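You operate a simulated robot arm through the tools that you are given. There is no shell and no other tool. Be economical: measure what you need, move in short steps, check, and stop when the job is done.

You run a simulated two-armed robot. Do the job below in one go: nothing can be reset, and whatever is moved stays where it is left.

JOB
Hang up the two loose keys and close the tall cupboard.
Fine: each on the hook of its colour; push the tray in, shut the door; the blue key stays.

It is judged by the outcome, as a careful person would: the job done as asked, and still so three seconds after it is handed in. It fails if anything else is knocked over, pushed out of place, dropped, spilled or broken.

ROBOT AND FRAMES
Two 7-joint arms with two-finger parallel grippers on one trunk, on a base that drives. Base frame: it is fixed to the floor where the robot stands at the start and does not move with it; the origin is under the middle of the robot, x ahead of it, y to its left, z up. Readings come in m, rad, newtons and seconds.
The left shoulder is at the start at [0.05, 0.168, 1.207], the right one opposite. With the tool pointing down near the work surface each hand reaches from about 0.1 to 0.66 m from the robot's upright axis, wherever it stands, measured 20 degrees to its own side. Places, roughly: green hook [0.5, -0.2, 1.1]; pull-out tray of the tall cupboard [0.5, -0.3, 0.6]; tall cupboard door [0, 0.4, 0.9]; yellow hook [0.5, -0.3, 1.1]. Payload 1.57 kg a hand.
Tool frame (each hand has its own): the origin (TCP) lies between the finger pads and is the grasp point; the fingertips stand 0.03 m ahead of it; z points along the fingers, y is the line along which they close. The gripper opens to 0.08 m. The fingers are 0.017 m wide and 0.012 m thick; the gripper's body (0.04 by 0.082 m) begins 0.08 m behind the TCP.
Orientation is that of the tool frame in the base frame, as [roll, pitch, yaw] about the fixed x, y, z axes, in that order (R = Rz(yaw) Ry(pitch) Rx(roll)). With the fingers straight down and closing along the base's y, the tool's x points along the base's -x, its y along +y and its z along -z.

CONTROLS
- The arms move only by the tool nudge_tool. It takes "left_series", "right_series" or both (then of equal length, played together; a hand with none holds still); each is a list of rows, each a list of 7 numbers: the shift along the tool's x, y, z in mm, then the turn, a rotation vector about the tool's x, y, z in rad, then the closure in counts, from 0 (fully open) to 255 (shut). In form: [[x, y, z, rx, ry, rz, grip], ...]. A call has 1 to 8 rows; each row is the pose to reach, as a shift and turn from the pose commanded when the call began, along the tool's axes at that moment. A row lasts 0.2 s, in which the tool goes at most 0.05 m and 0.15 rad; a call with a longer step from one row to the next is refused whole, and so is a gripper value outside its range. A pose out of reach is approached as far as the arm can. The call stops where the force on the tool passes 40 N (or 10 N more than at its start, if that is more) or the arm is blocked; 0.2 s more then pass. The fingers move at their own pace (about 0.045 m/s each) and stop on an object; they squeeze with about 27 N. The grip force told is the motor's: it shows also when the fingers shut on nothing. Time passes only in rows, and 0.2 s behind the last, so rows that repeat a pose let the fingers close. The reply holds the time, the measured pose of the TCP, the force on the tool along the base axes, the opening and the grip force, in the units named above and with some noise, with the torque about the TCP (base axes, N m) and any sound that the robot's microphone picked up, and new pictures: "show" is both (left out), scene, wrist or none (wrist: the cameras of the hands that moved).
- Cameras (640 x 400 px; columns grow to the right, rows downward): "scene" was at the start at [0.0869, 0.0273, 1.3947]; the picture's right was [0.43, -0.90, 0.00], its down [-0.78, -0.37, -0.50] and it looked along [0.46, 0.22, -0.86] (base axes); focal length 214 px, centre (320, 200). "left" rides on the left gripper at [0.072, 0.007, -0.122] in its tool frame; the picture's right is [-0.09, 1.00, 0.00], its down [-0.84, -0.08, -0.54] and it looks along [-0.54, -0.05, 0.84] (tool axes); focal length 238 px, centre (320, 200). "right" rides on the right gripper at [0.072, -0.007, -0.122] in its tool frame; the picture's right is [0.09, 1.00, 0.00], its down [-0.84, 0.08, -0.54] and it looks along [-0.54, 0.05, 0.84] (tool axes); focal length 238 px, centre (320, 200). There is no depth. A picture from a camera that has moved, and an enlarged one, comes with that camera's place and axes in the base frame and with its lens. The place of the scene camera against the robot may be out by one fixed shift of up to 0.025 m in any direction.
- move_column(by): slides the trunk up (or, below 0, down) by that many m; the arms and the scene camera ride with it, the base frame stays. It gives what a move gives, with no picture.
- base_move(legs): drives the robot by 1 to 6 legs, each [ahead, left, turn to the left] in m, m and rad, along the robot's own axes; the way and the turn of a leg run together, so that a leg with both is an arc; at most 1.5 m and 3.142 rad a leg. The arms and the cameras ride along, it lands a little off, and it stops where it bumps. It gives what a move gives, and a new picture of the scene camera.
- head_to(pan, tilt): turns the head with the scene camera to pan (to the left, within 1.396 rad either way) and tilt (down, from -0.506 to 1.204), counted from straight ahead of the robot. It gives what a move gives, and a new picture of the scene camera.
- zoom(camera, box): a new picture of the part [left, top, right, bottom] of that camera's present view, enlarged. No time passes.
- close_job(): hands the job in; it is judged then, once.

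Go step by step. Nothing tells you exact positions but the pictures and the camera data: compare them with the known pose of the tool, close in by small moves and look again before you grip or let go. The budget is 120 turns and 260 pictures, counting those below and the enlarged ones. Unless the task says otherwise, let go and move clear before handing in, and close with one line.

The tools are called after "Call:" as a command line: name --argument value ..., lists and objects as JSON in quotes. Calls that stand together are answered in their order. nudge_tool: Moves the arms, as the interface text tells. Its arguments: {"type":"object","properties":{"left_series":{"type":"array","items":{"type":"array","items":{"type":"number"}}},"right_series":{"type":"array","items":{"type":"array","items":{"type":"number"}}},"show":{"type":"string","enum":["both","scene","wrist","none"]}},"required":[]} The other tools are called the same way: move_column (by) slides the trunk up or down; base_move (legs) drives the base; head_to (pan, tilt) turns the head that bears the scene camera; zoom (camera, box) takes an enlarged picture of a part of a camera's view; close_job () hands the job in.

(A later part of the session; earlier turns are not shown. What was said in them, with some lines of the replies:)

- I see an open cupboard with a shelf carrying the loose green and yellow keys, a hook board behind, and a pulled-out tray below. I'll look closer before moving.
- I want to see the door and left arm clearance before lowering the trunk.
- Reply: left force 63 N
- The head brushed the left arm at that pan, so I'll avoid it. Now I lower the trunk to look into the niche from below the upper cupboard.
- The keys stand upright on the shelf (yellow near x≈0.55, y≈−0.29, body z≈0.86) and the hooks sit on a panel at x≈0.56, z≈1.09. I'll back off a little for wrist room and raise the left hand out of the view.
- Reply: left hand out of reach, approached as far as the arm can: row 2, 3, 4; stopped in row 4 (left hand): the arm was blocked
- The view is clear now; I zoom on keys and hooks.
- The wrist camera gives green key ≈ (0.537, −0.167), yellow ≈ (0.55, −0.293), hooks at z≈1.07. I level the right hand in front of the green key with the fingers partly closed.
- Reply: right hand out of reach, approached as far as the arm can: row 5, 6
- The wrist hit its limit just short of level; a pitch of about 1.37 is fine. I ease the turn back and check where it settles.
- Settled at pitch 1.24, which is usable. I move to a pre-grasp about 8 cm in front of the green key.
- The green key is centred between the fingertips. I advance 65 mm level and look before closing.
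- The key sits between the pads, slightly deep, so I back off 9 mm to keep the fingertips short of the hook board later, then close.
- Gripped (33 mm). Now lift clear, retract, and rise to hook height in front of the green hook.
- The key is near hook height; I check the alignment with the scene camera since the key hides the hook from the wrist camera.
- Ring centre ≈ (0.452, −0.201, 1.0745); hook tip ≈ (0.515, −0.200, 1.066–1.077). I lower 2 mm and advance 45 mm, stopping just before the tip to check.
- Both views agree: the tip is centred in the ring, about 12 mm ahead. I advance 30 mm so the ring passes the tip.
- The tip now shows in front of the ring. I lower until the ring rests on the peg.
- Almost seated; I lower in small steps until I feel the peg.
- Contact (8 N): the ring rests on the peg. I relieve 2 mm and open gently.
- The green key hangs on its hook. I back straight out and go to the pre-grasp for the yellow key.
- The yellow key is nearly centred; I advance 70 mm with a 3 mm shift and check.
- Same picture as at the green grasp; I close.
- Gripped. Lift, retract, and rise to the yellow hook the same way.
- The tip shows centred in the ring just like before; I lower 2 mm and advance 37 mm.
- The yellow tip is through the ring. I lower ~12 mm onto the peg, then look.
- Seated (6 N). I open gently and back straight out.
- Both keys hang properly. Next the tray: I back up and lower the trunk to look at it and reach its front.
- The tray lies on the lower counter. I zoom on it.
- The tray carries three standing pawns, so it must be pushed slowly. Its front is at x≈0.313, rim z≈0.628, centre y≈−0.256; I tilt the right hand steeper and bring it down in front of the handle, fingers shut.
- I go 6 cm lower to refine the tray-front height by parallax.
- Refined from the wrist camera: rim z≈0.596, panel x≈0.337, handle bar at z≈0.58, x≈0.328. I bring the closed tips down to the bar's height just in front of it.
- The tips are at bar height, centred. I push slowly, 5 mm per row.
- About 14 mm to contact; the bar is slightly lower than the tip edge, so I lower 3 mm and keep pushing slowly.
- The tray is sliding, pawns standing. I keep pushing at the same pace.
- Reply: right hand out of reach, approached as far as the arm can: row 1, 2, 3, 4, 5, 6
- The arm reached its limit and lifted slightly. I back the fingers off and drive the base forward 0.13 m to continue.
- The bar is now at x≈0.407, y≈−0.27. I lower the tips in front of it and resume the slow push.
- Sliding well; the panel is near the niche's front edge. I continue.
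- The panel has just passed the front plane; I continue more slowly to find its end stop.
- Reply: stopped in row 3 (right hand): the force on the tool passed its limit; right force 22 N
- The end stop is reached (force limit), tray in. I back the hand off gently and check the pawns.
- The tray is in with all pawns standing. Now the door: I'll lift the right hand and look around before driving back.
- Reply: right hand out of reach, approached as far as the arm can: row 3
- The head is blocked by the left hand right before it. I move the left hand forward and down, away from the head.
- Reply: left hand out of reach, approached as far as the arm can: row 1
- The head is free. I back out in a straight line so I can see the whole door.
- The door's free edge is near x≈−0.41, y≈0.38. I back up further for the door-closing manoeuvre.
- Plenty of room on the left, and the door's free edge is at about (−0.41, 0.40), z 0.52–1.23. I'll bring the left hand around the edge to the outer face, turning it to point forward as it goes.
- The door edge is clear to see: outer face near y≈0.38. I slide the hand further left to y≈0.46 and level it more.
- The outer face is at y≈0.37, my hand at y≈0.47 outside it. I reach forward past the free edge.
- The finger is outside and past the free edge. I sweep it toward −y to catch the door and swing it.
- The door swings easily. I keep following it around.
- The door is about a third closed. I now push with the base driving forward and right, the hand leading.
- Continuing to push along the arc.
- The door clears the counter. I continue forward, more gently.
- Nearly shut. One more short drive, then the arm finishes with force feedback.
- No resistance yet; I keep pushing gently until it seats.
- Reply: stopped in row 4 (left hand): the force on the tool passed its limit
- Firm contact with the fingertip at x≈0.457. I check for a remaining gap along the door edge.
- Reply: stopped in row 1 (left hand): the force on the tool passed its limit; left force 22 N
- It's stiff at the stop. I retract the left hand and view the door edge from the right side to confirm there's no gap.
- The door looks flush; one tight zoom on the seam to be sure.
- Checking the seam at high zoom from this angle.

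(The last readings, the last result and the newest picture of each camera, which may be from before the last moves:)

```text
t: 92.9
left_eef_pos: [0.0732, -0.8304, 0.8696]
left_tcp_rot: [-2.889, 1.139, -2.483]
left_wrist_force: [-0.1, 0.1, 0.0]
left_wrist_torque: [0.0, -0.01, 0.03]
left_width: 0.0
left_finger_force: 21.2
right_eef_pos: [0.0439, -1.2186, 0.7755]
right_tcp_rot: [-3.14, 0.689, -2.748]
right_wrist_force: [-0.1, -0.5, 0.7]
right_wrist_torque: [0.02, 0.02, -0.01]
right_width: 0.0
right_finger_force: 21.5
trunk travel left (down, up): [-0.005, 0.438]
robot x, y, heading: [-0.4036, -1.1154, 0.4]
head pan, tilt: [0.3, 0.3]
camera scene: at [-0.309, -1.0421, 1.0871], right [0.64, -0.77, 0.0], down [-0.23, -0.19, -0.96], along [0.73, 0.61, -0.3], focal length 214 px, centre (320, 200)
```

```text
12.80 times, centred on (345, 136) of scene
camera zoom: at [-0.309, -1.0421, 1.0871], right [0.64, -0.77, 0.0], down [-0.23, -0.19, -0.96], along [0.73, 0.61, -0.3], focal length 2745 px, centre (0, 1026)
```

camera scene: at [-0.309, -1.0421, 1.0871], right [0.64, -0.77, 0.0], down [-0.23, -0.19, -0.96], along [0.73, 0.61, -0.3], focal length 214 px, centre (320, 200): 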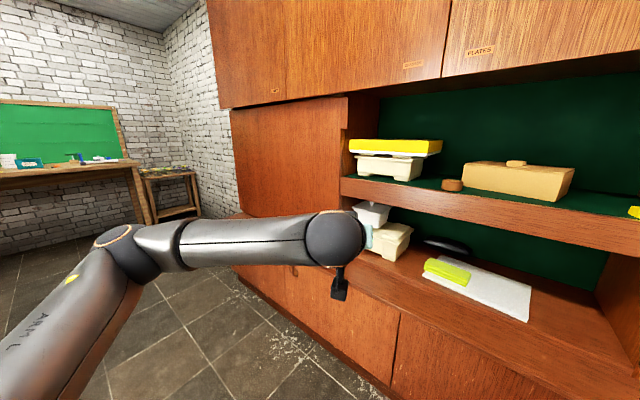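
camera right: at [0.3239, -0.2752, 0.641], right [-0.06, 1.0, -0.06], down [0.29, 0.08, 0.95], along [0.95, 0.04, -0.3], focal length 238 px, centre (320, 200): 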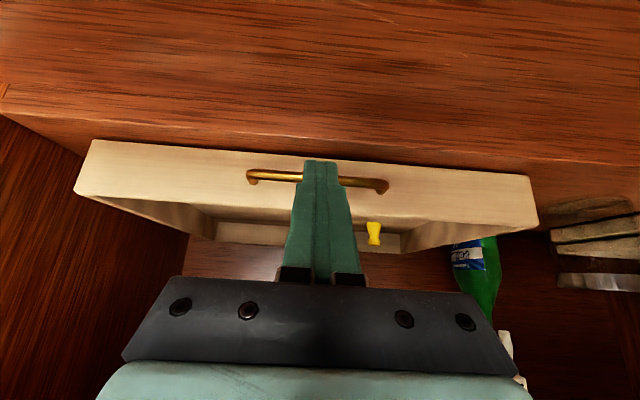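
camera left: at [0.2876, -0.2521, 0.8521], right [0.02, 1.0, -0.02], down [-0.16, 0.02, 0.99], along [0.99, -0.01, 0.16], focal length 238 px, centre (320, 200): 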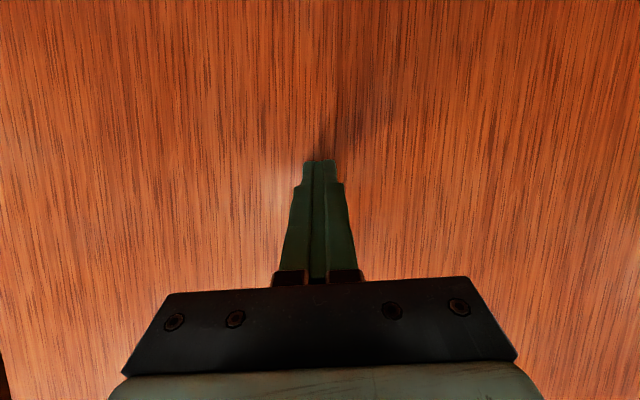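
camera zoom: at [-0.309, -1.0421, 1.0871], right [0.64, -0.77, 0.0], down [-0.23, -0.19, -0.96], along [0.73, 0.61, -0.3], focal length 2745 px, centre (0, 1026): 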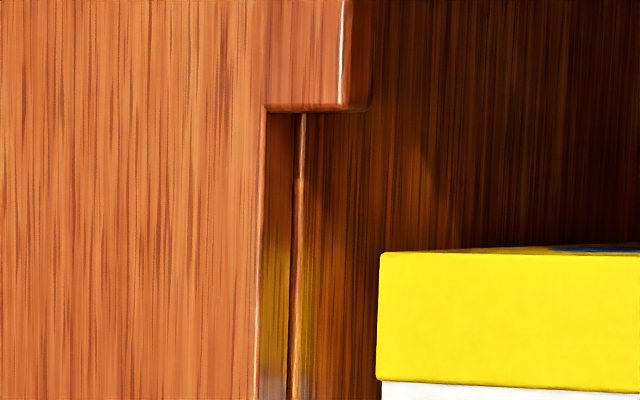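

The door sits flush against the side wall with only a hairline seam, the hands are empty and clear, so I hand in.

Call:
close_job

```text
The job is handed in.
```

Both loose keys now hang on the hooks of their own colour, and the blue key was not touched. The tray is pushed in to its stop with its three pawns still standing, and the cupboard door is shut flush.
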